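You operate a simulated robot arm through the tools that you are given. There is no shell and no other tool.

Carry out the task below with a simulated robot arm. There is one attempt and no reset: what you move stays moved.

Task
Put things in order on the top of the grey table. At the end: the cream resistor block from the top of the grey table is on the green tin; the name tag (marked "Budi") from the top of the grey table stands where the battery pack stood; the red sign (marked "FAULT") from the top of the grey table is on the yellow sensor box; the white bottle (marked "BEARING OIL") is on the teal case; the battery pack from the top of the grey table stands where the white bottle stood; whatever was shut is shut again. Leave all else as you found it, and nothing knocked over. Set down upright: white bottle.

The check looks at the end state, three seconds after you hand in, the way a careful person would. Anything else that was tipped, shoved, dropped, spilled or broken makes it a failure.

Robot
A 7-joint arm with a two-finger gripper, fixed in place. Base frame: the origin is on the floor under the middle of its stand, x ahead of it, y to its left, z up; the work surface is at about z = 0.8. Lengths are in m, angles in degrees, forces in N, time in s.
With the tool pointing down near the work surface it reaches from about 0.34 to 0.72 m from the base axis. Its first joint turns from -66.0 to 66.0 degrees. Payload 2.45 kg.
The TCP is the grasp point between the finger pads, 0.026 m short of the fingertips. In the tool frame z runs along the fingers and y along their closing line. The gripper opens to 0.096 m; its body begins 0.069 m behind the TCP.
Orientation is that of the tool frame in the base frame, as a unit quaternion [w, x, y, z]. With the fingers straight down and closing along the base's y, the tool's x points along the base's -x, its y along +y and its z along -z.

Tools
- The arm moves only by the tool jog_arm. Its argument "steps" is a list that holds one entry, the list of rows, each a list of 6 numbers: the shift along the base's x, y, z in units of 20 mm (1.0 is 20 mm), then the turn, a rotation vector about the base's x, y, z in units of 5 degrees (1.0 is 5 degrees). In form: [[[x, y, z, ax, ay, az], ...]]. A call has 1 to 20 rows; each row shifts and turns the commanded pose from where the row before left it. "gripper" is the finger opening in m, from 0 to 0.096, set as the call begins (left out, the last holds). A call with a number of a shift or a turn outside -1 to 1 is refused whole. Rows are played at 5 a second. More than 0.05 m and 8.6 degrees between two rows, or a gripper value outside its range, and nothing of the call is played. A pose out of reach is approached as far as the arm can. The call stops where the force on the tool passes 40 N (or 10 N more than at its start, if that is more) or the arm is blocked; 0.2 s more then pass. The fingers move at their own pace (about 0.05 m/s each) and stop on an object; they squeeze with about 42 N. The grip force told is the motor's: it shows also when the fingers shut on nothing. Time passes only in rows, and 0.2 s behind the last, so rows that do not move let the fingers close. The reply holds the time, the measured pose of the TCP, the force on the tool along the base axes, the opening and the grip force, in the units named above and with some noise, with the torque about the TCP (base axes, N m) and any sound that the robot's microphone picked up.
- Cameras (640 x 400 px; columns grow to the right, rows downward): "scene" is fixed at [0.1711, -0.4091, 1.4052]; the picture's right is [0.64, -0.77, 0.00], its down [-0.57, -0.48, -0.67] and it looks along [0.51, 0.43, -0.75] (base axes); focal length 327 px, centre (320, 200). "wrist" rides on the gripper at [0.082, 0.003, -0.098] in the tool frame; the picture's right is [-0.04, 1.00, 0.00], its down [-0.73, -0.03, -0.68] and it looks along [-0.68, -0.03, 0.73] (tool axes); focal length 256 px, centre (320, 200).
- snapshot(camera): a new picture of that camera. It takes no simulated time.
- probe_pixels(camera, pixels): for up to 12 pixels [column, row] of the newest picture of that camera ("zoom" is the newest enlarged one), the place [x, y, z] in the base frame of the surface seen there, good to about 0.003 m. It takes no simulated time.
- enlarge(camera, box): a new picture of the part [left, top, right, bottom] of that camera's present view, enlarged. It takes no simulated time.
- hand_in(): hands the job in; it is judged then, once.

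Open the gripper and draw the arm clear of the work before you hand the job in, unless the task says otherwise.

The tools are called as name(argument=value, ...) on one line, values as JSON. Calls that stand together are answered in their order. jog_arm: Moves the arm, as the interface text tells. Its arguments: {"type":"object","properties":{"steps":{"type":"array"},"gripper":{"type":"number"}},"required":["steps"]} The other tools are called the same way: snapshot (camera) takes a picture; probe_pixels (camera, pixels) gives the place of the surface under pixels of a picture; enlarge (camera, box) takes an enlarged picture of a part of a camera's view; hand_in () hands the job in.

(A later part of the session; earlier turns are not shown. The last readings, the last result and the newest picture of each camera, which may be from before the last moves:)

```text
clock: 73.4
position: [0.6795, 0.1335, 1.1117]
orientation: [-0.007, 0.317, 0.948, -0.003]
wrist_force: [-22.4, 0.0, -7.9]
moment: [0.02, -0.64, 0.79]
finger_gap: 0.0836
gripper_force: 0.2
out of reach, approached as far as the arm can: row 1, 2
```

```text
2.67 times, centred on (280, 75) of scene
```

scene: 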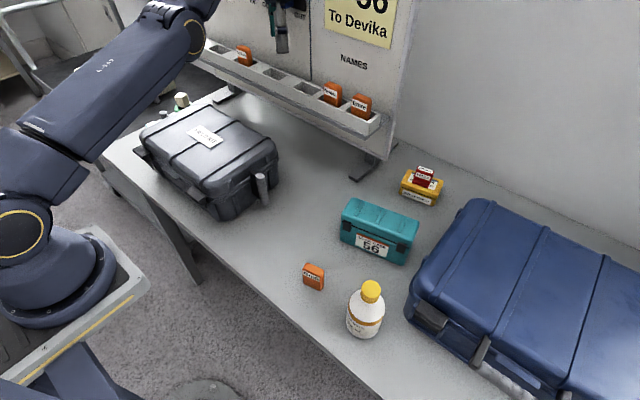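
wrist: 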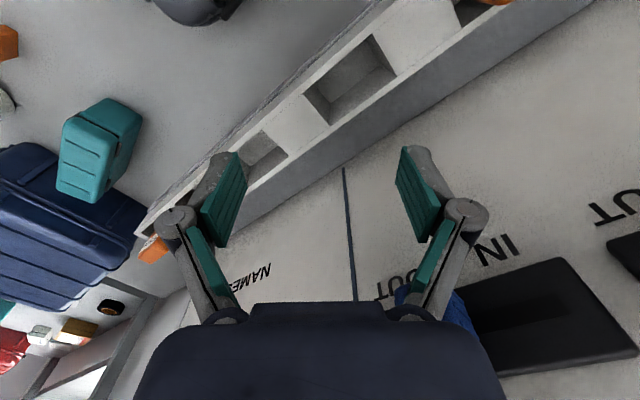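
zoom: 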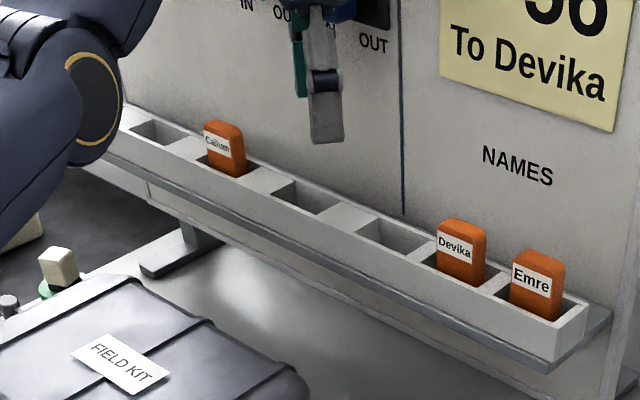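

The arm seems stuck at a joint limit, fingertip against the board. I retrace the way it came: toward +y with slight −x.

jog_arm(steps=[[[-0.13, 0.5, -0.03, 0, 0, 0], [-0.13, 0.5, -0.03, 0, 0, 0]]])

snapshot(camera="wrist")

```text
clock: 74.0
position: [0.6764, 0.1524, 1.1104]
orientation: [-0.004, 0.319, 0.948, -0.002]
wrist_force: [-1.2, -0.7, -1.5]
moment: [-0.07, -0.04, 0.03]
finger_gap: 0.0882
gripper_force: 0.1
```

```text
taken
```

wrist: 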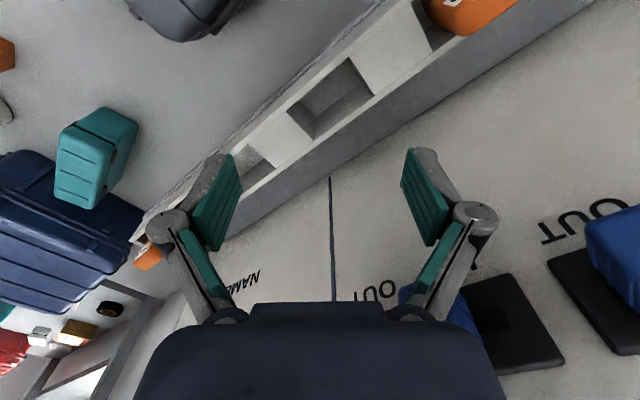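

The force is gone and the arm follows. I enlarge the IN/OUT board region to check whether the blue marker there was disturbed.

enlarge(camera="scene", box=[230, 0, 330, 60])

snapshot(camera="scene")

enlarge(camera="wrist", box=[370, 180, 640, 380])

```text
6.40 times, centred on (280, 30) of scene
```

zoom: 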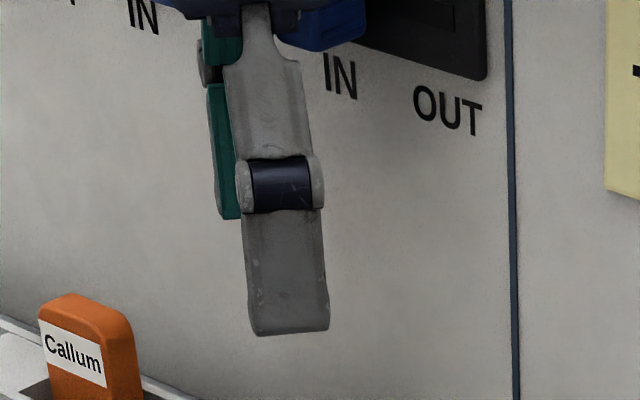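

```text
taken
```

scene: 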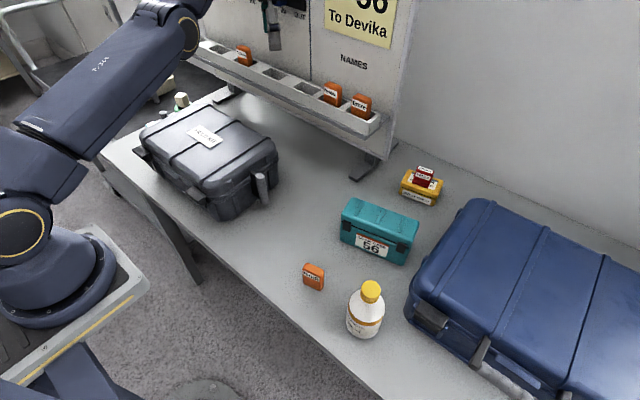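

```text
2.00 times, centred on (505, 280) of wrist
```

zoom: 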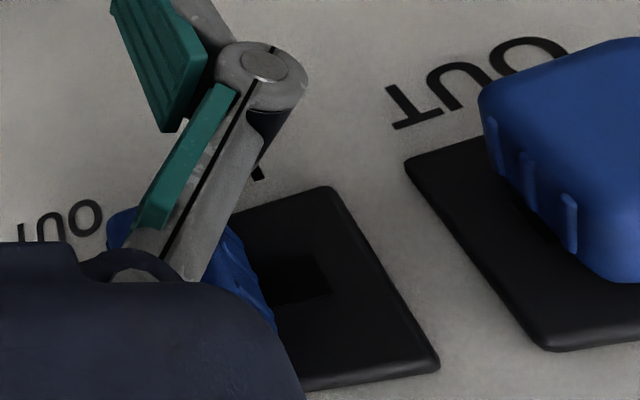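

There are IN/OUT slider plates with blue handles on the board. I probe them in both views to establish where the handles are.

probe_pixels(camera="wrist", pixels=[[625, 240], [600, 330], [465, 325], [520, 350], [600, 220], [380, 290], [505, 330], [560, 270], [420, 297], [330, 250], [555, 360], [480, 285]])

enlarge(camera="scene", box=[230, 0, 330, 60])

probe_pixels(camera="zoom", pixels=[[335, 20], [440, 30], [340, 75], [448, 110], [143, 12], [360, 40], [310, 45], [480, 70], [285, 320], [265, 100], [550, 200], [370, 10]])

```text
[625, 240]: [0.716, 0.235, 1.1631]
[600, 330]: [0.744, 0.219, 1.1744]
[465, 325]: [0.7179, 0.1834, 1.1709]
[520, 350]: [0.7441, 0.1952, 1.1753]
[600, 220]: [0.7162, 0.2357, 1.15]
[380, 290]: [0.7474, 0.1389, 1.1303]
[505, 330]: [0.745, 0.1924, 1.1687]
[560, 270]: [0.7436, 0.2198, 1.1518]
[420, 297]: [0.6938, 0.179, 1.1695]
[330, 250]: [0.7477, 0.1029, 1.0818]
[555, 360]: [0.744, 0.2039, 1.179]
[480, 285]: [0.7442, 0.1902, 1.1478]
```

```text
6.40 times, centred on (280, 30) of scene
```

zoom: 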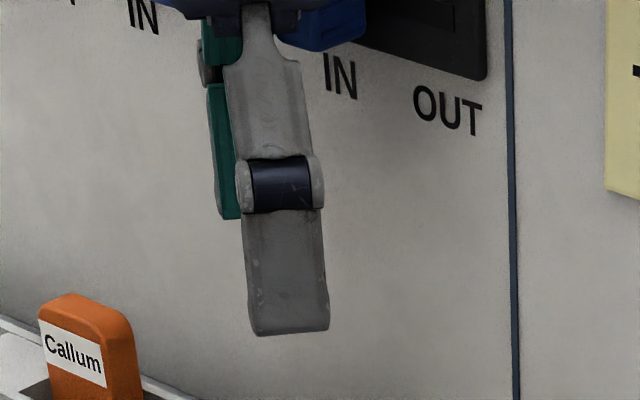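

```text
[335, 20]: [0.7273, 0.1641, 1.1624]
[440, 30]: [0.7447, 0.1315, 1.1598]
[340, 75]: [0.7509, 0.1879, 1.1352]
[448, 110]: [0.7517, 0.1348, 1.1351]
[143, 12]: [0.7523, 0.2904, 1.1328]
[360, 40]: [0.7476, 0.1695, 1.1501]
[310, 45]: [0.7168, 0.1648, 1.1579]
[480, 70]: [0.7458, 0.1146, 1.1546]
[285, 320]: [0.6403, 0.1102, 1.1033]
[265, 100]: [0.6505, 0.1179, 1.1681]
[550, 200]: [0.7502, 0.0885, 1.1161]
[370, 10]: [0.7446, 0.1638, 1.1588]
```

Handle 2 spans y≈0.164–0.192; I'll compare it with the starting state from a clear view once I'm out of here. First a tiny move straight away from the board (−x) to see whether the arm now follows.

jog_arm(steps=[[[-0.5, 0, 0, 0, 0, 0]]])

```text
clock: 74.4
position: [0.6745, 0.1548, 1.1129]
orientation: [-0.006, 0.317, 0.948, -0.002]
wrist_force: [0.5, 0.3, -0.4]
moment: [0.0, 0.0, -0.01]
finger_gap: 0.0899
gripper_force: 0.0
out of reach, approached as far as the arm can: row 1
```

−x isn't reachable in this arm configuration. Retracing further along +y (−x slightly), as the arm came.

jog_arm(steps=[[[-0.2, 0.8, -0.05, 0, 0, 0], [-0.2, 0.8, -0.05, 0, 0, 0], [-0.2, 0.8, -0.05, 0, 0, 0]]])

snapshot(camera="wrist")

snapshot(camera="scene")

```text
clock: 75.2
position: [0.6619, 0.2019, 1.1101]
orientation: [-0.005, 0.318, 0.948, -0.002]
wrist_force: [-0.2, 0.1, -0.5]
moment: [-0.02, -0.01, 0.0]
finger_gap: 0.0901
gripper_force: 0.0
```

```text
taken
```

wrist: 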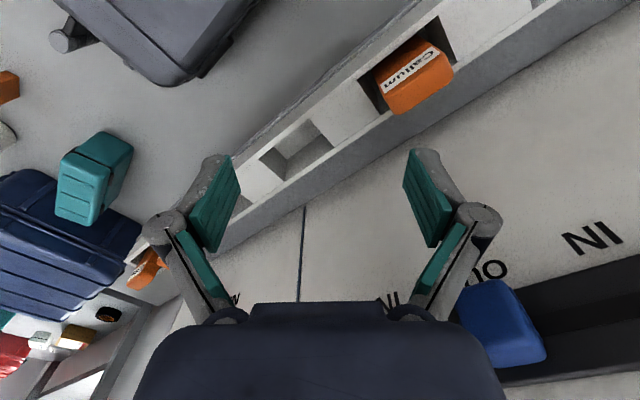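

```text
taken
```

scene: 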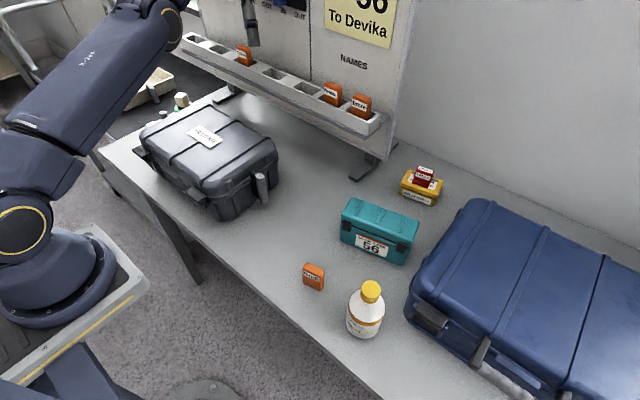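

Now handle 1 is visible at OUT. I enlarge the scene's board area again, with the finger out of the way of handle 2.

enlarge(camera="scene", box=[230, 0, 330, 60])

probe_pixels(camera="zoom", pixels=[[335, 20], [300, 30], [270, 15], [320, 45], [360, 10], [250, 10], [440, 10], [380, 30], [340, 80], [448, 110]])

```text
6.40 times, centred on (280, 30) of scene
```

zoom: 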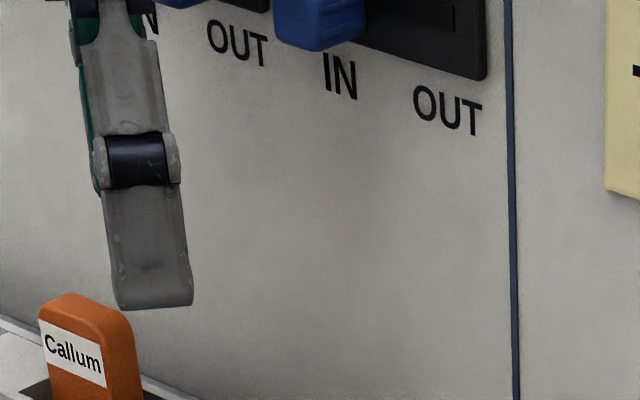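

```text
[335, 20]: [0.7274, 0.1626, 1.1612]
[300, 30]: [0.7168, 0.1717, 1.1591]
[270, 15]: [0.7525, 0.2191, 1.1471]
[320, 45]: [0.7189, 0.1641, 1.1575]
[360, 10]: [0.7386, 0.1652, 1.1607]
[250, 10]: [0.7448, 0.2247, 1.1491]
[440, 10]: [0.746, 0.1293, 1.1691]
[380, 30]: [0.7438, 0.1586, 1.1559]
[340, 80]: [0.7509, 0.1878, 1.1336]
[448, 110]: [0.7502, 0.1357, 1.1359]
```

By symmetry the handles may rest ±15 mm from their plate's middle, so handle 2 could be untouched. I probe handle 1 in the current wrist picture for comparison.

probe_pixels(camera="wrist", pixels=[[470, 300], [485, 287], [505, 285], [525, 315], [540, 350], [500, 325], [510, 360], [470, 330], [560, 330], [580, 310], [490, 275], [592, 238]])

enlarge(camera="wrist", box=[440, 200, 640, 400])

```text
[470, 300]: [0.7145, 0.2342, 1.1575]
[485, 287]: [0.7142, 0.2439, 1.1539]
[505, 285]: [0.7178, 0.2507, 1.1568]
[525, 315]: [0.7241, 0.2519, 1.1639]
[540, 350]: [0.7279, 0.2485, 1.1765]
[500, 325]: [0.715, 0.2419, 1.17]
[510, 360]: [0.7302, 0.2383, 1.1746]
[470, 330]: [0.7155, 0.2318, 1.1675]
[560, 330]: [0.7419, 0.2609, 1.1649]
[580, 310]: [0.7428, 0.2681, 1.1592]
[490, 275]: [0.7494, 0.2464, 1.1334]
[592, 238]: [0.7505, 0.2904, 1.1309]
```

```text
2.00 times, centred on (540, 300) of wrist
```

zoom: 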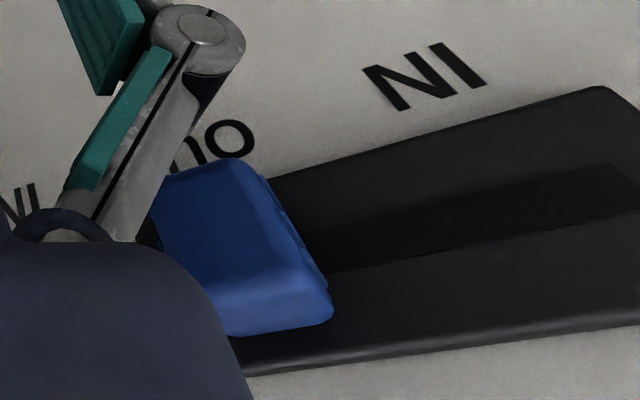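

Handle 1 sits right at its OUT label, while handle 2's −y side is at y≈0.164, about 1 cm off its IN label — I may have nudged it; I'll verify from a clear view later. First I free the arm: turning yaw back by +20° in place.

jog_arm(steps=[[[0, 0, 0, 0, 0, 1], [0, 0, 0, 0, 0, 1], [0, 0, 0, 0, 0, 1], [0, 0, 0, 0, 0, 1]]])

jog_arm(steps=[[[-0.5, 0, 0, 0, 0, 0]]])

```text
clock: 76.2
position: [0.6618, 0.2026, 1.1106]
orientation: [-0.004, 0.148, 0.989, -0.003]
wrist_force: [-0.2, 0.1, -0.6]
moment: [0.03, 0.0, 0.01]
finger_gap: 0.0901
gripper_force: 0.0
```

```text
clock: 76.6
position: [0.6527, 0.2044, 1.1099]
orientation: [-0.006, 0.147, 0.989, -0.003]
wrist_force: [-0.7, -0.5, -0.9]
moment: [0.0, -0.02, 0.0]
finger_gap: 0.0899
gripper_force: 0.1
```

With less negative yaw the arm follows again, so the limit was the wrist turn. I recreate my second starting view (TCP 0.385,0.144,1.1295, yaw 50°) to compare the IN/OUT handles with the start.

jog_arm(steps=[[[-0.956, -0.215, 0.07, 0, 0, 0.957], [-0.956, -0.215, 0.07, 0, 0, 0.957], [-0.956, -0.215, 0.07, 0, 0, 0.957], [-0.956, -0.215, 0.07, 0, 0, 0.957], [-0.956, -0.215, 0.07, 0, 0, 0.957], [-0.956, -0.215, 0.07, 0, 0, 0.957], [-0.956, -0.215, 0.07, 0, 0, 0.957], [-0.956, -0.215, 0.07, 0, 0, 0.957], [-0.956, -0.215, 0.07, 0, 0, 0.957], [-0.956, -0.215, 0.07, 0, 0, 0.957], [-0.956, -0.215, 0.07, 0, 0, 0.957], [-0.956, -0.215, 0.07, 0, 0, 0.957], [-0.956, -0.215, 0.07, 0, 0, 0.957], [-0.956, -0.215, 0.07, 0, 0, 0.957]]], gripper=0.096)

snapshot(camera="wrist")

snapshot(camera="scene")

```text
clock: 79.6
position: [0.3843, 0.142, 1.1308]
orientation: [-0.002, -0.424, 0.906, -0.006]
wrist_force: [0.1, -0.5, -0.5]
moment: [-0.05, -0.04, -0.01]
finger_gap: 0.096
gripper_force: 0.1
```

```text
taken
```

wrist: 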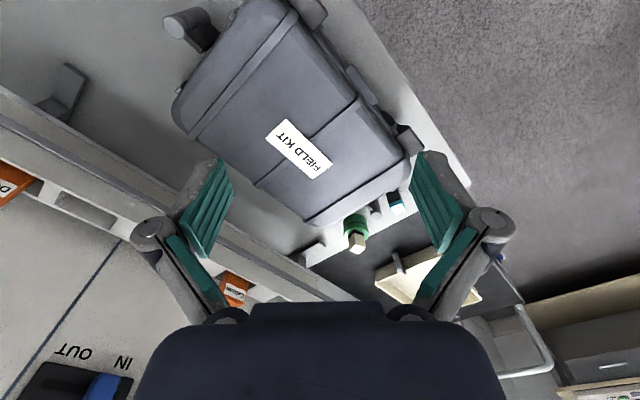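

```text
taken
```

scene: 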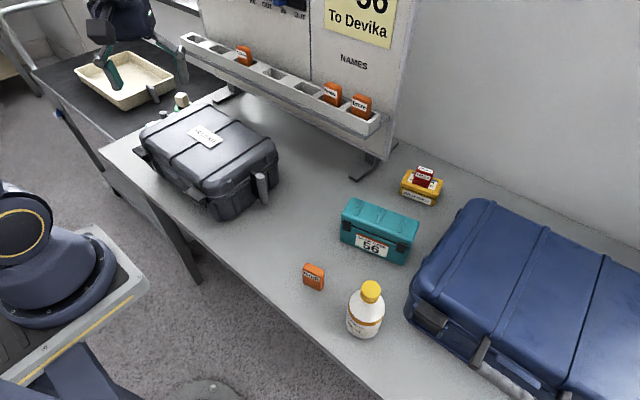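

Comparing with the starting picture: there the blue handle reached the right end of its plate under "IN" (cols ~98–131); now it seems at cols 86–121 with black plate to its right. I enlarge to measure it.

enlarge(camera="wrist", box=[0, 320, 160, 400])

enlarge(camera="scene", box=[280, 0, 480, 200])

enlarge(camera="scene", box=[230, 0, 330, 60])

probe_pixels(camera="wrist", pixels=[[95, 385], [105, 385], [115, 385], [119, 380], [125, 380], [130, 385], [88, 385], [92, 376], [80, 390], [50, 385], [108, 395], [118, 392]])

```text
4.00 times, centred on (80, 360) of wrist
```

zoom: 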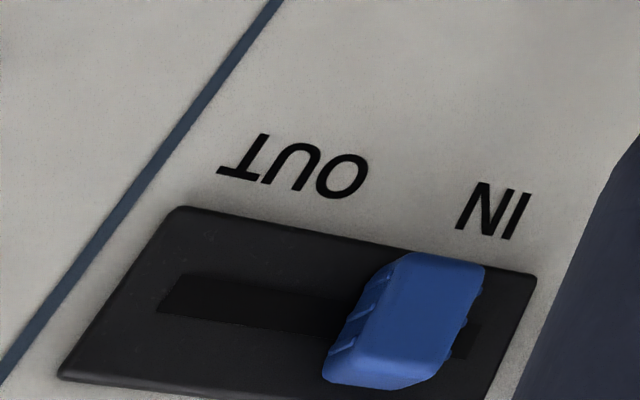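

```text
2.00 times, centred on (380, 100) of scene
```

zoom: 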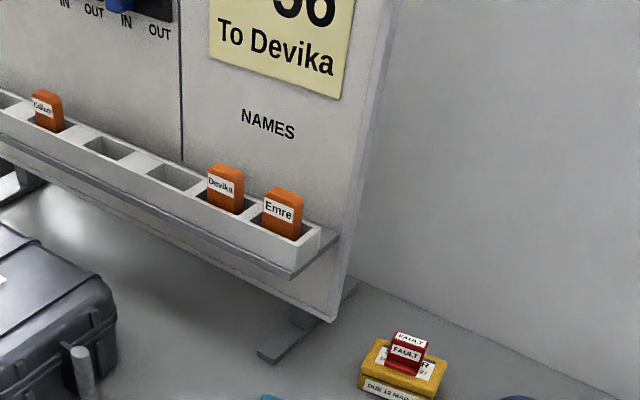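

```text
6.40 times, centred on (280, 30) of scene
```

zoom: 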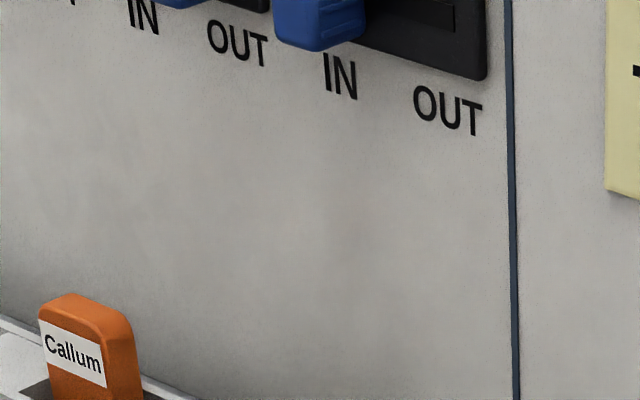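

```text
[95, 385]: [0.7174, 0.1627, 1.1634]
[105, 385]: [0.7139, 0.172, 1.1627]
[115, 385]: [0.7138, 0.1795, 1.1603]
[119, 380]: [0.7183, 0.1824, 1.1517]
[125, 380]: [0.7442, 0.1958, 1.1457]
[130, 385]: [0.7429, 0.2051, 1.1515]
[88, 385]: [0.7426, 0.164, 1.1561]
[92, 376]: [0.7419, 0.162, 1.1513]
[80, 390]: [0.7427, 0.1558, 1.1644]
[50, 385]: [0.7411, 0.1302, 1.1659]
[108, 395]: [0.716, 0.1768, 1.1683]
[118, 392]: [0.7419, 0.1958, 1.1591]
```

The groove continues past handle 2 on the IN side, so I did shove it ~1 cm toward OUT; it must go back. I measure the groove ends, plate and handle precisely.

enlarge(camera="wrist", box=[0, 320, 160, 400])

probe_pixels(camera="zoom", pixels=[[165, 300], [190, 280], [475, 345], [478, 325], [465, 335], [385, 275], [480, 270], [360, 345], [430, 340], [340, 370], [525, 290], [75, 370]])

probe_pixels(camera="zoom", pixels=[[405, 260], [450, 265], [475, 275], [380, 290], [440, 320], [420, 370], [370, 375], [355, 320], [345, 335], [497, 215], [505, 205], [182, 215]])

```text
4.00 times, centred on (80, 360) of wrist
```

zoom: 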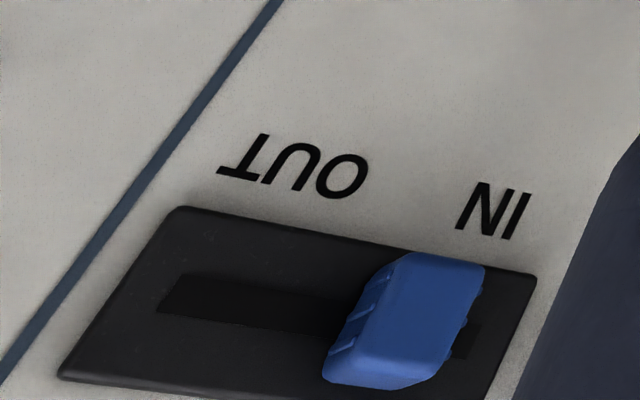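

```text
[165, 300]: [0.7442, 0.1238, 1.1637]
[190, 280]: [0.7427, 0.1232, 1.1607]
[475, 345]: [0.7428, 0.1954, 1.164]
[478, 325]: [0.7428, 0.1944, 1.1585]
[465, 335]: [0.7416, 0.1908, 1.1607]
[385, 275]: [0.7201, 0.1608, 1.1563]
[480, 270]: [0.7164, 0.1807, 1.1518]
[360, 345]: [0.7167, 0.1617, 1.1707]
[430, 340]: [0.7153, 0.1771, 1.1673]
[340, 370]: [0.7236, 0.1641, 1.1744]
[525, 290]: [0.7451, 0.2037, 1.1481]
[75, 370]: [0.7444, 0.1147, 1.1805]
```

```text
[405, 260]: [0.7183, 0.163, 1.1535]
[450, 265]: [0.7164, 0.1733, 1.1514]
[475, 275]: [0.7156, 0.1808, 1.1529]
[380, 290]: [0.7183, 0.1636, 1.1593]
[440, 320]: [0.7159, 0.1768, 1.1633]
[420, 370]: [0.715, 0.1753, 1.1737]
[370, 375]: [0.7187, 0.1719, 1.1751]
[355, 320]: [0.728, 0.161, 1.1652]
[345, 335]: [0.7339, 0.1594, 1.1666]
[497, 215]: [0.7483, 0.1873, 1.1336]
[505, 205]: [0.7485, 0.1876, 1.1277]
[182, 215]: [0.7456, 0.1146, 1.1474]
```

Handle 2 is at y 0.161–0.184; groove ends at y 0.1225 and 0.196, so its IN rest was about y≈0.185 centre — I pushed it ~12 mm. I'll put it back by gripping it gently with the tool tilted 60° outward; first reorient at a safe distance from the board.

jog_arm(steps=[[[0.6, 0.15, 0.35, 0, 0, -1], [0.6, 0.15, 0.35, 0, 0, -1], [0.6, 0.15, 0.35, 0, 0, -1], [0.6, 0.15, 0.35, 0, 0, -1], [0.6, 0.15, 0.35, 0, 0, -1], [0.6, 0.15, 0.35, 0, 0, -1], [0.6, 0.15, 0.35, 0, 0, -1], [0.6, 0.15, 0.35, 0, 0, -1], [0.6, 0.15, 0.35, 0, 0, -1], [0.6, 0.15, 0.35, 0, 0, -1]]], gripper=0.045)

jog_arm(steps=[[[0, 0, 0, 0, -1, 0], [0, 0, 0, 0, -1, 0], [0, 0, 0, 0, -1, 0], [0, 0, 0, 0, -1, 0], [0, 0, 0, 0, -1, 0], [0, 0, 0, 0, -1, 0], [0, 0, 0, 0, -1, 0], [0, 0, 0, 0, -1, 0], [0, 0, 0, 0, -1, 0], [0, 0, 0, 0, -1, 0], [0, 0, 0, 0, -1, 0], [0, 0, 0, 0, -1, 0]]])

snapshot(camera="wrist")

snapshot(camera="scene")

```text
clock: 81.8
position: [0.5044, 0.1728, 1.1999]
orientation: [-0.005, 0.0, 1.0, -0.004]
wrist_force: [-0.1, 0.1, -0.4]
moment: [-0.03, 0.01, 0.0]
finger_gap: 0.0447
gripper_force: 0.0
```

```text
clock: 84.4
position: [0.5056, 0.172, 1.1998]
orientation: [0.496, 0.002, 0.868, -0.003]
wrist_force: [0.5, 0.5, -0.3]
moment: [-0.03, 0.01, 0.03]
finger_gap: 0.0449
gripper_force: 0.1
```

```text
taken
```

wrist: 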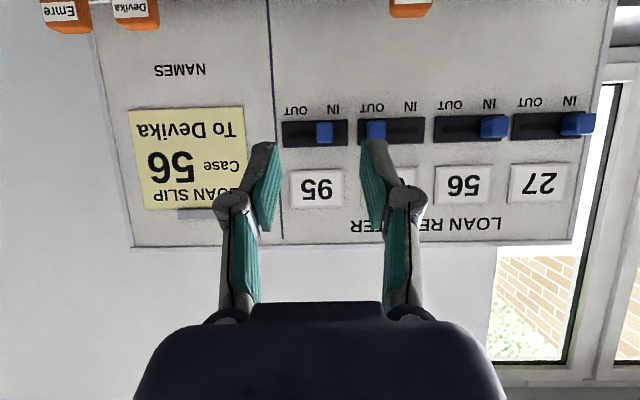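

```text
taken
```

scene: 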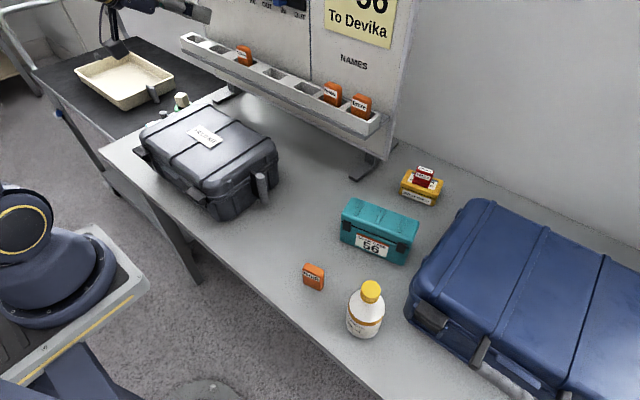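

This view shows the register clearly: the "95" slider (blue at (324,132)) stands ~12 mm short of its IN end (plate end at col 347), unlike the "56" one (gap ~3 px). I enlarge to measure exactly.

enlarge(camera="wrist", box=[270, 90, 430, 190])

enlarge(camera="wrist", box=[420, 80, 600, 220])

probe_pixels(camera="wrist", pixels=[[317, 132], [332, 132], [284, 132], [346, 132], [365, 130], [386, 130], [361, 130], [424, 130], [482, 128], [506, 126], [434, 130], [508, 128]])

```text
4.00 times, centred on (350, 140) of wrist
```

zoom: 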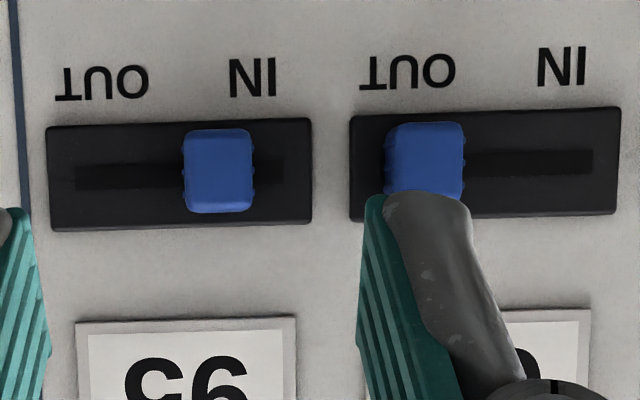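

```text
2.86 times, centred on (510, 150) of wrist
```

zoom: 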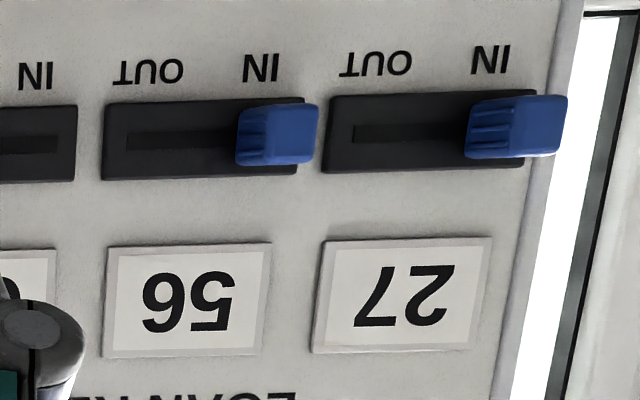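

```text
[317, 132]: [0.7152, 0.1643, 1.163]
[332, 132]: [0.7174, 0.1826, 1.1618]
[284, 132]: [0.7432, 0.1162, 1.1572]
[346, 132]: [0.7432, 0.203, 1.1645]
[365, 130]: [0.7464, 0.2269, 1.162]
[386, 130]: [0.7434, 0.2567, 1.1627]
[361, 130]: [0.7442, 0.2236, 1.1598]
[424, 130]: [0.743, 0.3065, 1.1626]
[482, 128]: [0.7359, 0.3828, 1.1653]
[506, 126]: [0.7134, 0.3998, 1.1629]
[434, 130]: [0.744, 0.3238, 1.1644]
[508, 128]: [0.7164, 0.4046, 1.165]
```

Other sliders rest about ±26–27 mm from their plate centres. I probe edges more finely in enlarged views to get the exact IN position for slider 95.

enlarge(camera="wrist", box=[420, 80, 520, 160])

probe_pixels(camera="zoom", pixels=[[100, 330], [575, 330], [570, 260], [385, 300], [420, 300], [440, 300], [600, 300], [610, 320], [500, 300], [395, 330], [90, 300], [580, 310]])

enlarge(camera="wrist", box=[270, 90, 430, 190])

probe_pixels(camera="zoom", pixels=[[50, 150], [309, 150], [186, 170], [250, 170], [218, 170], [283, 165], [80, 178], [353, 150], [618, 150], [388, 165], [461, 165], [591, 160]])

```text
5.00 times, centred on (470, 120) of wrist
```

zoom: 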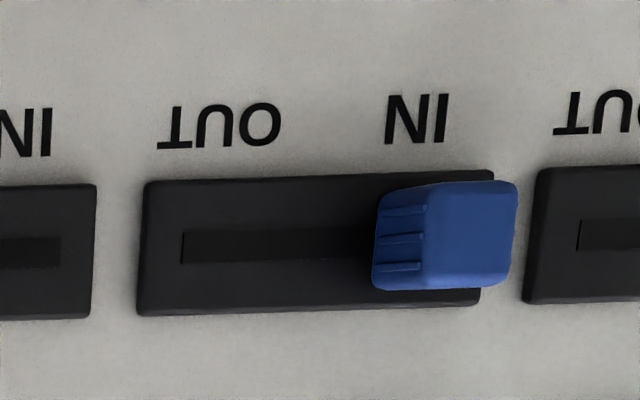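

```text
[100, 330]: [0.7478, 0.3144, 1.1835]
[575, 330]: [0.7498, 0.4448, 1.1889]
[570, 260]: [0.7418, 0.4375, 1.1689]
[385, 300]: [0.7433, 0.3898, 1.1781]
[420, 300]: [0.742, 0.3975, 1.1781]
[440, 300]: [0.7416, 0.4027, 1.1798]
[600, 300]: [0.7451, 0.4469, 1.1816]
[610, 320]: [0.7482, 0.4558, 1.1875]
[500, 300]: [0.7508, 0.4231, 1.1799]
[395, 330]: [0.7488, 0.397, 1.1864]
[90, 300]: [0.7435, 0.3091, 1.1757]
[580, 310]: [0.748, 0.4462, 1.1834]
```

```text
4.00 times, centred on (350, 140) of wrist
```

zoom: 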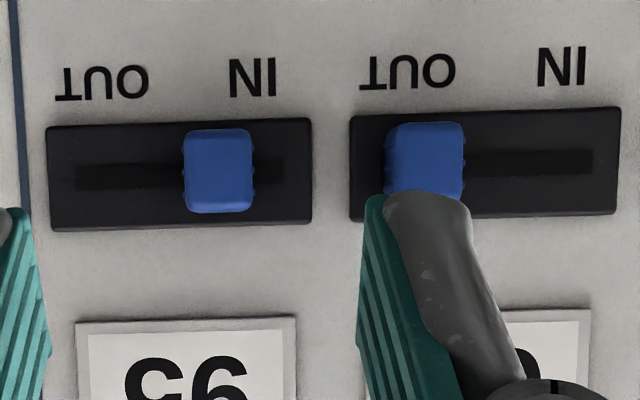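

```text
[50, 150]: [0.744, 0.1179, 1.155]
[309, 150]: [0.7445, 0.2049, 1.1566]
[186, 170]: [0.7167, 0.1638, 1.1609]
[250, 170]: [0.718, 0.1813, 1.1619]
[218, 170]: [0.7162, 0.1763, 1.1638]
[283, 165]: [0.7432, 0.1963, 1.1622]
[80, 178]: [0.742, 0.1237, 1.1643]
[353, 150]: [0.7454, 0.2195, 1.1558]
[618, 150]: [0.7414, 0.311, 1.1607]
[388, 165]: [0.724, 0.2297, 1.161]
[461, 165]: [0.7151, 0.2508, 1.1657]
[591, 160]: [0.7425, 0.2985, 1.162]
```

Target for slider 95: centre y≈0.184–0.185 (now 0.1727). Approaching with fingers open 0.045 around it, first to x≈0.66.

jog_arm(steps=[[[0.966, 0.03, -0.17, 0, 0, 0], [0.966, 0, -0.17, 0, 0, 0], [0.966, 0, -0.17, 0, 0, 0], [0.966, 0, -0.17, 0, 0, 0], [0.966, 0, -0.17, 0, 0, 0], [0.966, 0, -0.17, 0, 0, 0], [0.966, 0, -0.17, 0, 0, 0], [0.966, 0, -0.17, 0, 0, 0]]])

snapshot(camera="wrist")

snapshot(camera="scene")

```text
clock: 86.2
position: [0.6586, 0.1753, 1.1724]
orientation: [0.496, 0.003, 0.868, -0.004]
wrist_force: [-0.2, 0.3, 0.1]
moment: [0.02, -0.04, 0.01]
finger_gap: 0.045
gripper_force: 0.0
```

```text
taken
```

wrist: 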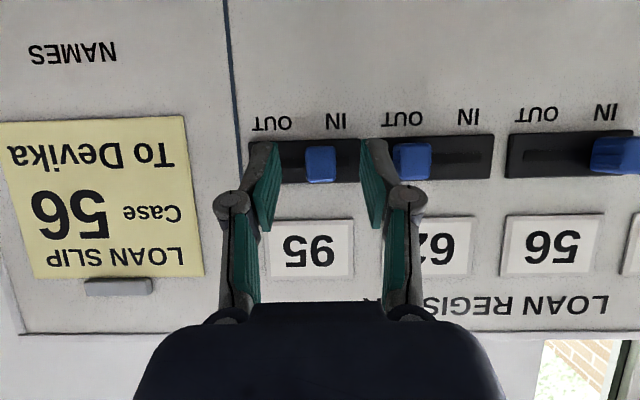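

```text
taken
```

scene: 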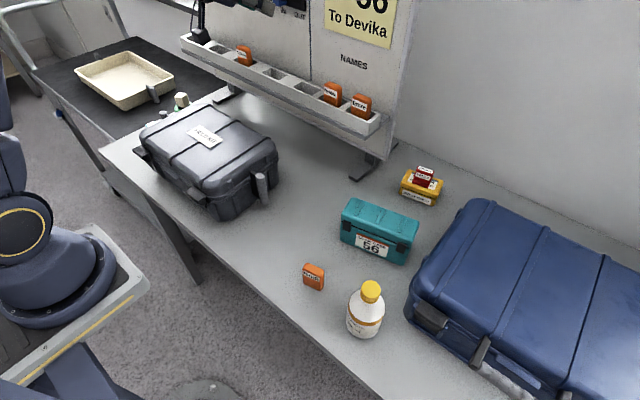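

Slider 95 is nicely between the fingers. Advancing to x≈0.709 in small steps, shifting 2 mm in −y.

jog_arm(steps=[[[0.6, -0.1, 0, 0, 0, 0], [0.6, 0, 0, 0, 0, 0], [0.5, 0, 0, 0, 0, 0], [0.4, 0, 0, 0, 0, 0], [0.3, 0, 0, 0, 0, 0]]])

snapshot(camera="wrist")

enlarge(camera="wrist", box=[220, 90, 420, 240])

```text
clock: 87.4
position: [0.7072, 0.17, 1.1732]
orientation: [0.497, 0.003, 0.868, -0.004]
wrist_force: [-1.0, -0.4, 0.1]
moment: [0.0, 0.0, -0.02]
finger_gap: 0.0449
gripper_force: 0.1
```

```text
taken
```

wrist: 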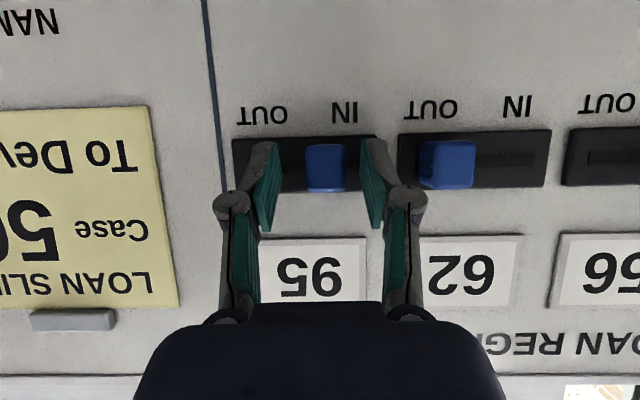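

```text
2.67 times, centred on (320, 165) of wrist
```

zoom: 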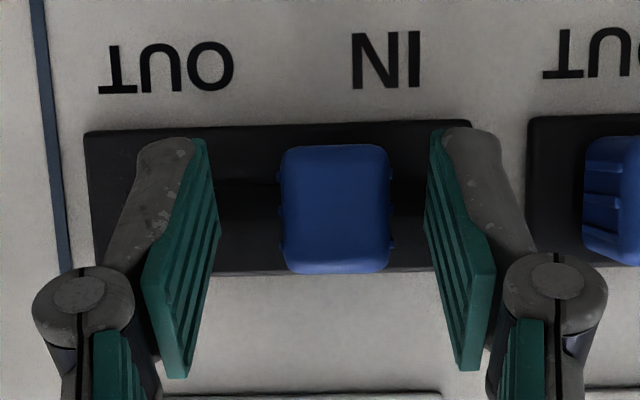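

The slider is between the tips, slightly toward the +y finger. I shift TCP +10 mm in y (no contact yet), then close so the −y finger pushes the slider toward IN.

jog_arm(steps=[[[0, 0.25, 0, 0, 0, 0], [0, 0.25, 0, 0, 0, 0]]])

jog_arm(steps=[[[0, 0, 0, 0, 0, 0], [0, 0, 0, 0, 0, 0], [0, 0, 0, 0, 0, 0]]], gripper=0.025)

enlarge(camera="wrist", box=[220, 90, 420, 240])

```text
clock: 88.0
position: [0.7082, 0.1809, 1.1726]
orientation: [0.495, 0.002, 0.869, -0.004]
wrist_force: [0.7, -0.2, 0.1]
moment: [0.02, 0.04, -0.02]
finger_gap: 0.0451
gripper_force: 0.0
```

```text
clock: 88.8
position: [0.7076, 0.1802, 1.1733]
orientation: [0.496, 0.001, 0.869, -0.003]
wrist_force: [-0.7, 0.4, 0.6]
moment: [0.03, 0.0, 0.04]
finger_gap: 0.0259
gripper_force: 0.9
```

```text
2.67 times, centred on (320, 165) of wrist
```

zoom: 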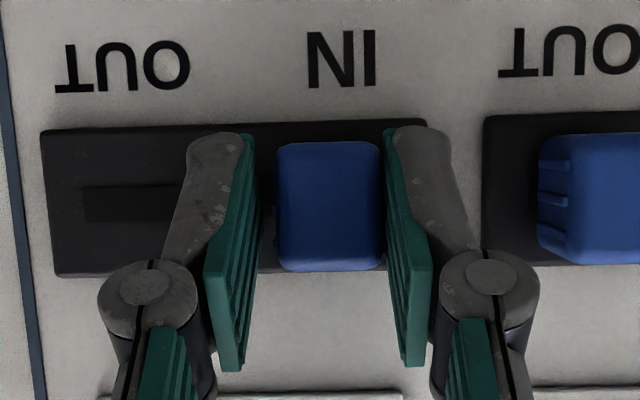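

The slider moved with the −y finger. Now I grip it lightly fully and move +4 mm in y in small steps, watching the y force for the end stop.

jog_arm(steps=[[[0, 0, 0, 0, 0, 0], [0, 0, 0, 0, 0, 0]]], gripper=0.02)

jog_arm(steps=[[[0, 0.1, 0, 0, 0, 0], [0, 0, 0, 0, 0, 0]]])

enlarge(camera="wrist", box=[220, 90, 420, 240])

```text
clock: 89.4
position: [0.7079, 0.1817, 1.1736]
orientation: [0.496, 0.002, 0.868, -0.004]
wrist_force: [-2.1, 1.2, -0.7]
moment: [0.03, 0.02, 0.06]
finger_gap: 0.0214
gripper_force: 37.6
```

```text
clock: 90.0
position: [0.7086, 0.1821, 1.1725]
orientation: [0.497, 0.001, 0.868, -0.003]
wrist_force: [-0.4, 0.9, 1.8]
moment: [0.09, 0.05, 0.07]
finger_gap: 0.0211
gripper_force: 45.0
```

```text
2.67 times, centred on (320, 165) of wrist
```

zoom: 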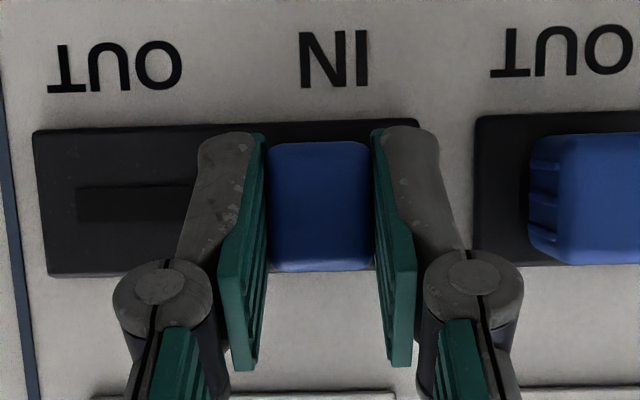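

Gripped (0.021 m), centre now ≈0.182 with little y force. Another +2 mm.

jog_arm(steps=[[[0, 0.1, 0, 0, 0, 0], [0, 0, 0, 0, 0, 0]]])

enlarge(camera="wrist", box=[220, 90, 420, 240])

```text
clock: 90.6
position: [0.707, 0.1843, 1.1735]
orientation: [0.497, 0.003, 0.868, -0.005]
wrist_force: [-6.5, -2.1, 3.6]
moment: [-0.02, 0.19, 0.03]
finger_gap: 0.0214
gripper_force: 45.1
```

```text
2.67 times, centred on (320, 165) of wrist
```

zoom: 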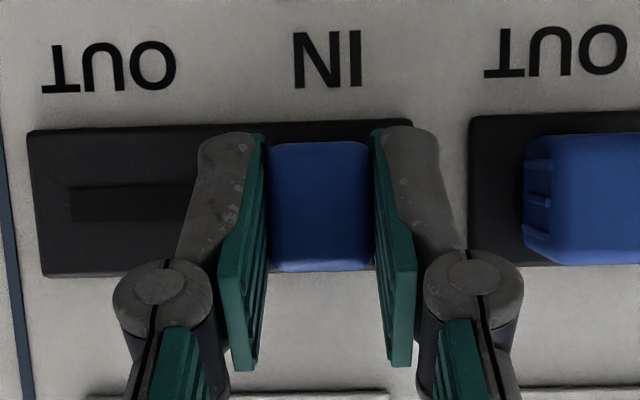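

Slight resistance now (−2 N in y). One more 1 mm step to feel for an end stop.

jog_arm(steps=[[[0, 0.05, 0, 0, 0, 0], [0, 0, 0, 0, 0, 0]]])

```text
clock: 91.2
position: [0.7086, 0.1838, 1.1726]
orientation: [0.496, 0.003, 0.868, -0.004]
wrist_force: [-4.6, -3.9, 1.6]
moment: [-0.04, -0.09, -0.05]
finger_gap: 0.0214
gripper_force: 45.3
```

jog_arm(steps=[[[0, 0.05, 0, 0, 0, 0], [0, 0, 0, 0, 0, 0]]])

```text
clock: 91.8
position: [0.7062, 0.1858, 1.1732]
orientation: [0.496, 0.002, 0.868, -0.004]
wrist_force: [-3.3, -10.7, 3.8]
moment: [-0.14, -0.06, -0.11]
finger_gap: 0.0211
gripper_force: 45.3
```

The y force rises to −10.7 N: the end stop at IN. I open the fingers to 0.042 and look.

jog_arm(steps=[[[0, 0, 0, 0, 0, 0], [0, 0, 0, 0, 0, 0], [0, 0, 0, 0, 0, 0]]], gripper=0.042)

enlarge(camera="wrist", box=[220, 90, 420, 240])

```text
clock: 92.6
position: [0.7075, 0.1868, 1.1728]
orientation: [0.495, 0.001, 0.869, -0.003]
wrist_force: [0.1, 0.3, -0.2]
moment: [0.01, -0.01, -0.03]
finger_gap: 0.042
gripper_force: 0.1
```

```text
2.67 times, centred on (320, 165) of wrist
```

zoom: 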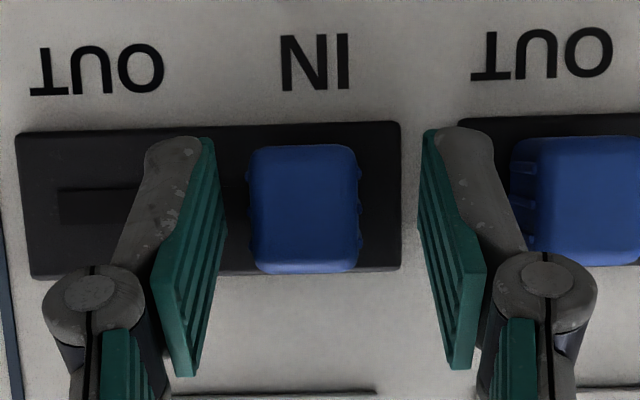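

Released; the slider now sits near the IN end. Backing straight out from the board and re-checking from the same viewpoint as before.

jog_arm(steps=[[[-0.3, 0, 0, 0, 0, 0], [-0.6, 0, 0, 0, 0, 0], [-0.8, 0, 0, 0, 0, 0], [-0.8, 0, 0.17, 0, 0, 0], [-0.96, -0.1, 0.17, 0, 0, 0], [-0.96, -0.1, 0.17, 0, 0, 0], [-0.96, -0.1, 0.17, 0, 0, 0], [-0.96, -0.1, 0.17, 0, 0, 0], [-0.96, -0.1, 0.17, 0, 0, 0], [-0.96, -0.1, 0.17, 0, 0, 0], [-0.96, -0.1, 0.17, 0, 0, 0], [-0.9, 0, 0.17, 0, 0, 0]]])

snapshot(camera="wrist")

enlarge(camera="wrist", box=[270, 90, 430, 190])

probe_pixels(camera="zoom", pixels=[[50, 150], [309, 150], [215, 170], [235, 170], [260, 170], [283, 165], [286, 170], [80, 178], [388, 165], [461, 165]])

```text
clock: 95.2
position: [0.5025, 0.1758, 1.2032]
orientation: [0.495, 0.002, 0.869, -0.004]
wrist_force: [-0.3, -0.7, 0.7]
moment: [0.02, 0.02, -0.01]
finger_gap: 0.0419
gripper_force: 0.1
```

```text
taken
```

wrist: 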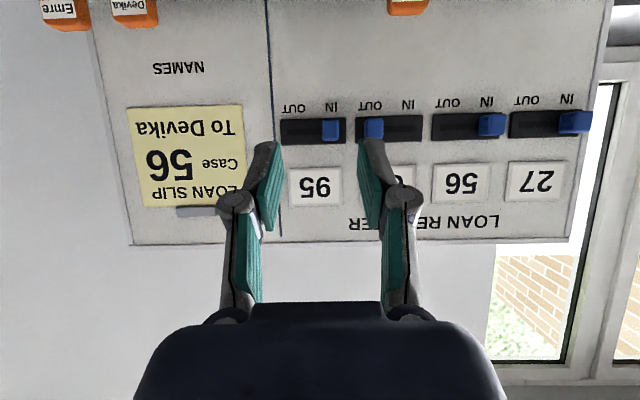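

```text
4.00 times, centred on (350, 140) of wrist
```

zoom: 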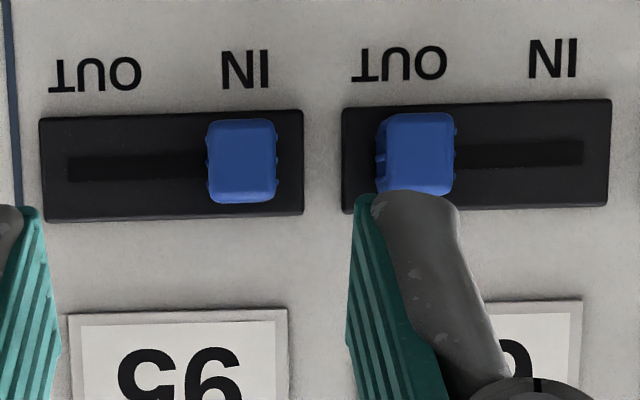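

```text
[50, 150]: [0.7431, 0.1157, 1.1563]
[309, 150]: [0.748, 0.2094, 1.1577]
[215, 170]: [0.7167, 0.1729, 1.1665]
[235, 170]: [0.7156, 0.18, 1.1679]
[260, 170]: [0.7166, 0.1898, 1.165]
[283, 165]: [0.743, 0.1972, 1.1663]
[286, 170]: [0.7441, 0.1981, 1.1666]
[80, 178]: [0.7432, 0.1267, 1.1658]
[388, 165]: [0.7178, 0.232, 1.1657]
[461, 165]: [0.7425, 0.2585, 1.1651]
```

Slider 95 is back at its IN end (groove fully covered on that side). Now the bottle: I level the tool while moving to −y, keeping the wrist turn modest, then turn to yaw −38°.

jog_arm(steps=[[[-0.4, -1, 0, 0, 1, 0], [-0.4, -1, 0, 0, 1, 0], [-0.4, -1, 0, 0, 1, 0], [-0.4, -1, 0, 0, 1, 0], [-0.4, -1, 0, 0, 1, 0], [-0.4, -1, 0, 0, 1, 0], [-0.4, -1, 0, 0, 1, 0], [-0.4, -1, 0, 0, 1, 0], [-0.4, -1, 0, 0, 1, 0], [-0.4, -1, 0, 0, 1, 0], [-0.4, -1, 0, 0, 1, 0], [-0.4, -1, 0, 0, 0.9, 0]]], gripper=0.09)

snapshot(camera="scene")

```text
clock: 97.8
position: [0.4092, -0.0665, 1.2044]
orientation: [-0.001, 0.0, 1.0, -0.005]
wrist_force: [-0.3, 0.1, 0.7]
moment: [0.04, 0.03, 0.02]
finger_gap: 0.0902
gripper_force: 0.1
```

```text
taken
```

scene: 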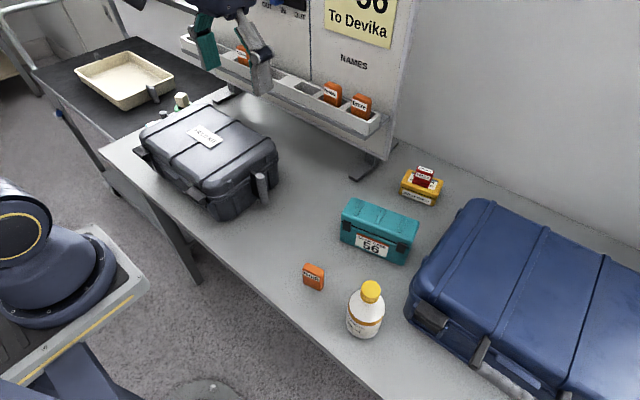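

Level again. Moving toward the bottle with yaw going to −38°, descending to z≈1.07.

jog_arm(steps=[[[-0.03, -0.97, -0.5, 0.115, 0, 0], [-0.03, -0.97, -0.5, 0, 0, -0.6], [-0.03, -0.97, -0.5, 0, 0, -0.6], [-0.03, -0.97, -0.5, 0, 0, -0.6], [-0.03, -0.97, -0.5, 0, 0, -0.6], [-0.03, -0.97, -0.5, 0, 0, -0.6], [-0.03, -0.97, -0.5, 0, 0, -0.6], [-0.03, -0.97, -0.5, 0, 0, -0.6], [-0.03, -0.97, -0.5, 0, 0, -0.6], [-0.03, -0.97, -0.5, 0, 0, -0.6], [-0.03, -0.97, -0.5, 0, 0, -0.7], [-0.03, -0.97, -0.5, 0, 0, -0.7], [-0.03, -0.97, -0.5, 0, 0, -0.8]]])

snapshot(camera="wrist")

snapshot(camera="scene")

```text
clock: 100.6
position: [0.4021, -0.3187, 1.0731]
orientation: [0.0, 0.328, 0.945, 0.002]
wrist_force: [-0.7, 0.5, 0.5]
moment: [-0.02, 0.0, 0.0]
finger_gap: 0.0899
gripper_force: 0.0
```

```text
taken
```

wrist: 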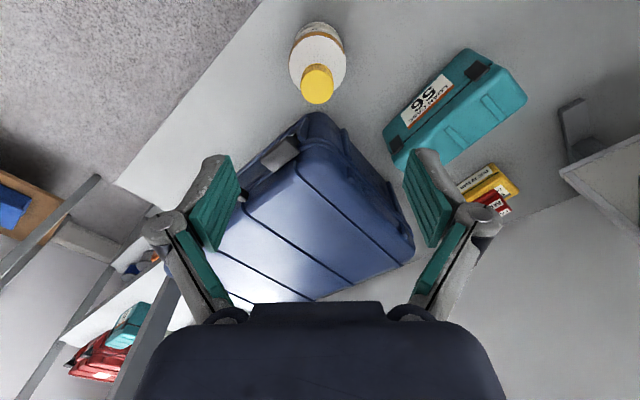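

```text
taken
```

scene: 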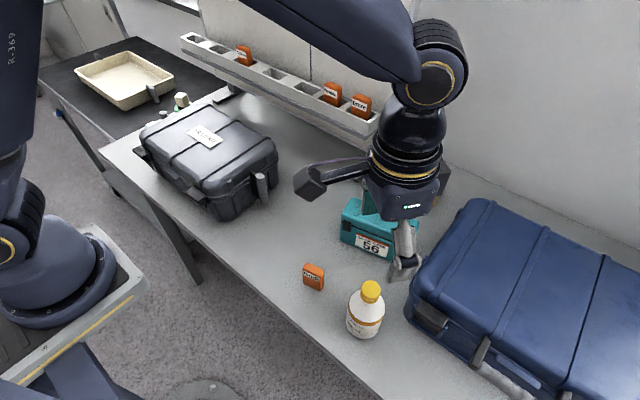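

The bottle is ahead under the gripper (cap at (317,84)). Probing the cap and body to refine its centre.

enlarge(camera="wrist", box=[270, 10, 370, 120])

probe_pixels(camera="wrist", pixels=[[304, 85], [331, 85], [317, 72], [317, 100], [317, 85], [294, 55], [342, 55], [318, 25], [292, 65], [344, 65], [318, 45]])

```text
3.64 times, centred on (320, 65) of wrist
```

zoom: 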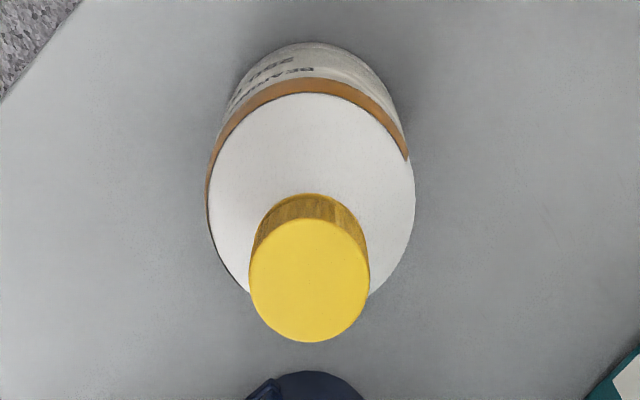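

```text
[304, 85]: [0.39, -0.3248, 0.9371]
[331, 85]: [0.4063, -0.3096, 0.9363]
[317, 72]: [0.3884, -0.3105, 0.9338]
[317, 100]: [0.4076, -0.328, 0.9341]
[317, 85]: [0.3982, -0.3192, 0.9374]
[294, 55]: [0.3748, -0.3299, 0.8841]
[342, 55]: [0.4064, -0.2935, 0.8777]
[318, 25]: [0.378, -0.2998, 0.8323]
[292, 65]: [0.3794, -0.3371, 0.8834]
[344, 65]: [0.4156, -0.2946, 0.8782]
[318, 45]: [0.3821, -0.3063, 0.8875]
```

Bottle centre ≈ (0.398,−0.318), body ~0.056 wide, straight up to z≈0.88, cap top 0.937. Descending to z≈0.90 with fingers wide, then checking.

jog_arm(steps=[[[-0.2, 0.03, -1, 0, 0, 0], [0, 0, -1, 0, 0, 0], [0, 0, -1, 0, 0, 0], [0, 0, -1, 0, 0, 0], [0, 0, -1, 0, 0, 0], [0, 0, -1, 0, 0, 0], [0, 0, -1, 0, 0, 0], [0, 0, -1, 0, 0, 0], [0, 0, -0.6, 0, 0, 0]]])

snapshot(camera="wrist")

enlarge(camera="scene", box=[270, 180, 470, 360])

```text
clock: 102.6
position: [0.3967, -0.318, 0.9006]
orientation: [-0.001, 0.325, 0.946, 0.001]
wrist_force: [-0.4, -0.5, -0.4]
moment: [0.02, -0.01, 0.02]
finger_gap: 0.0898
gripper_force: 0.1
```

```text
taken
```

wrist: 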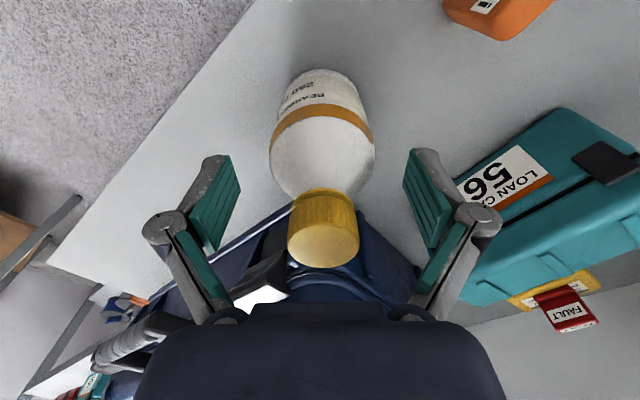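

```text
2.22 times, centred on (370, 270) of scene
```

zoom: 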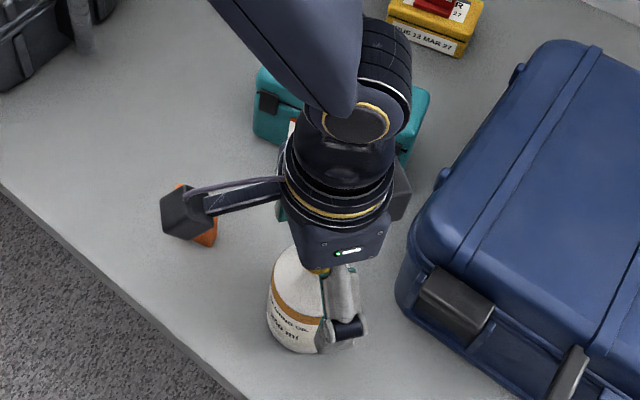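

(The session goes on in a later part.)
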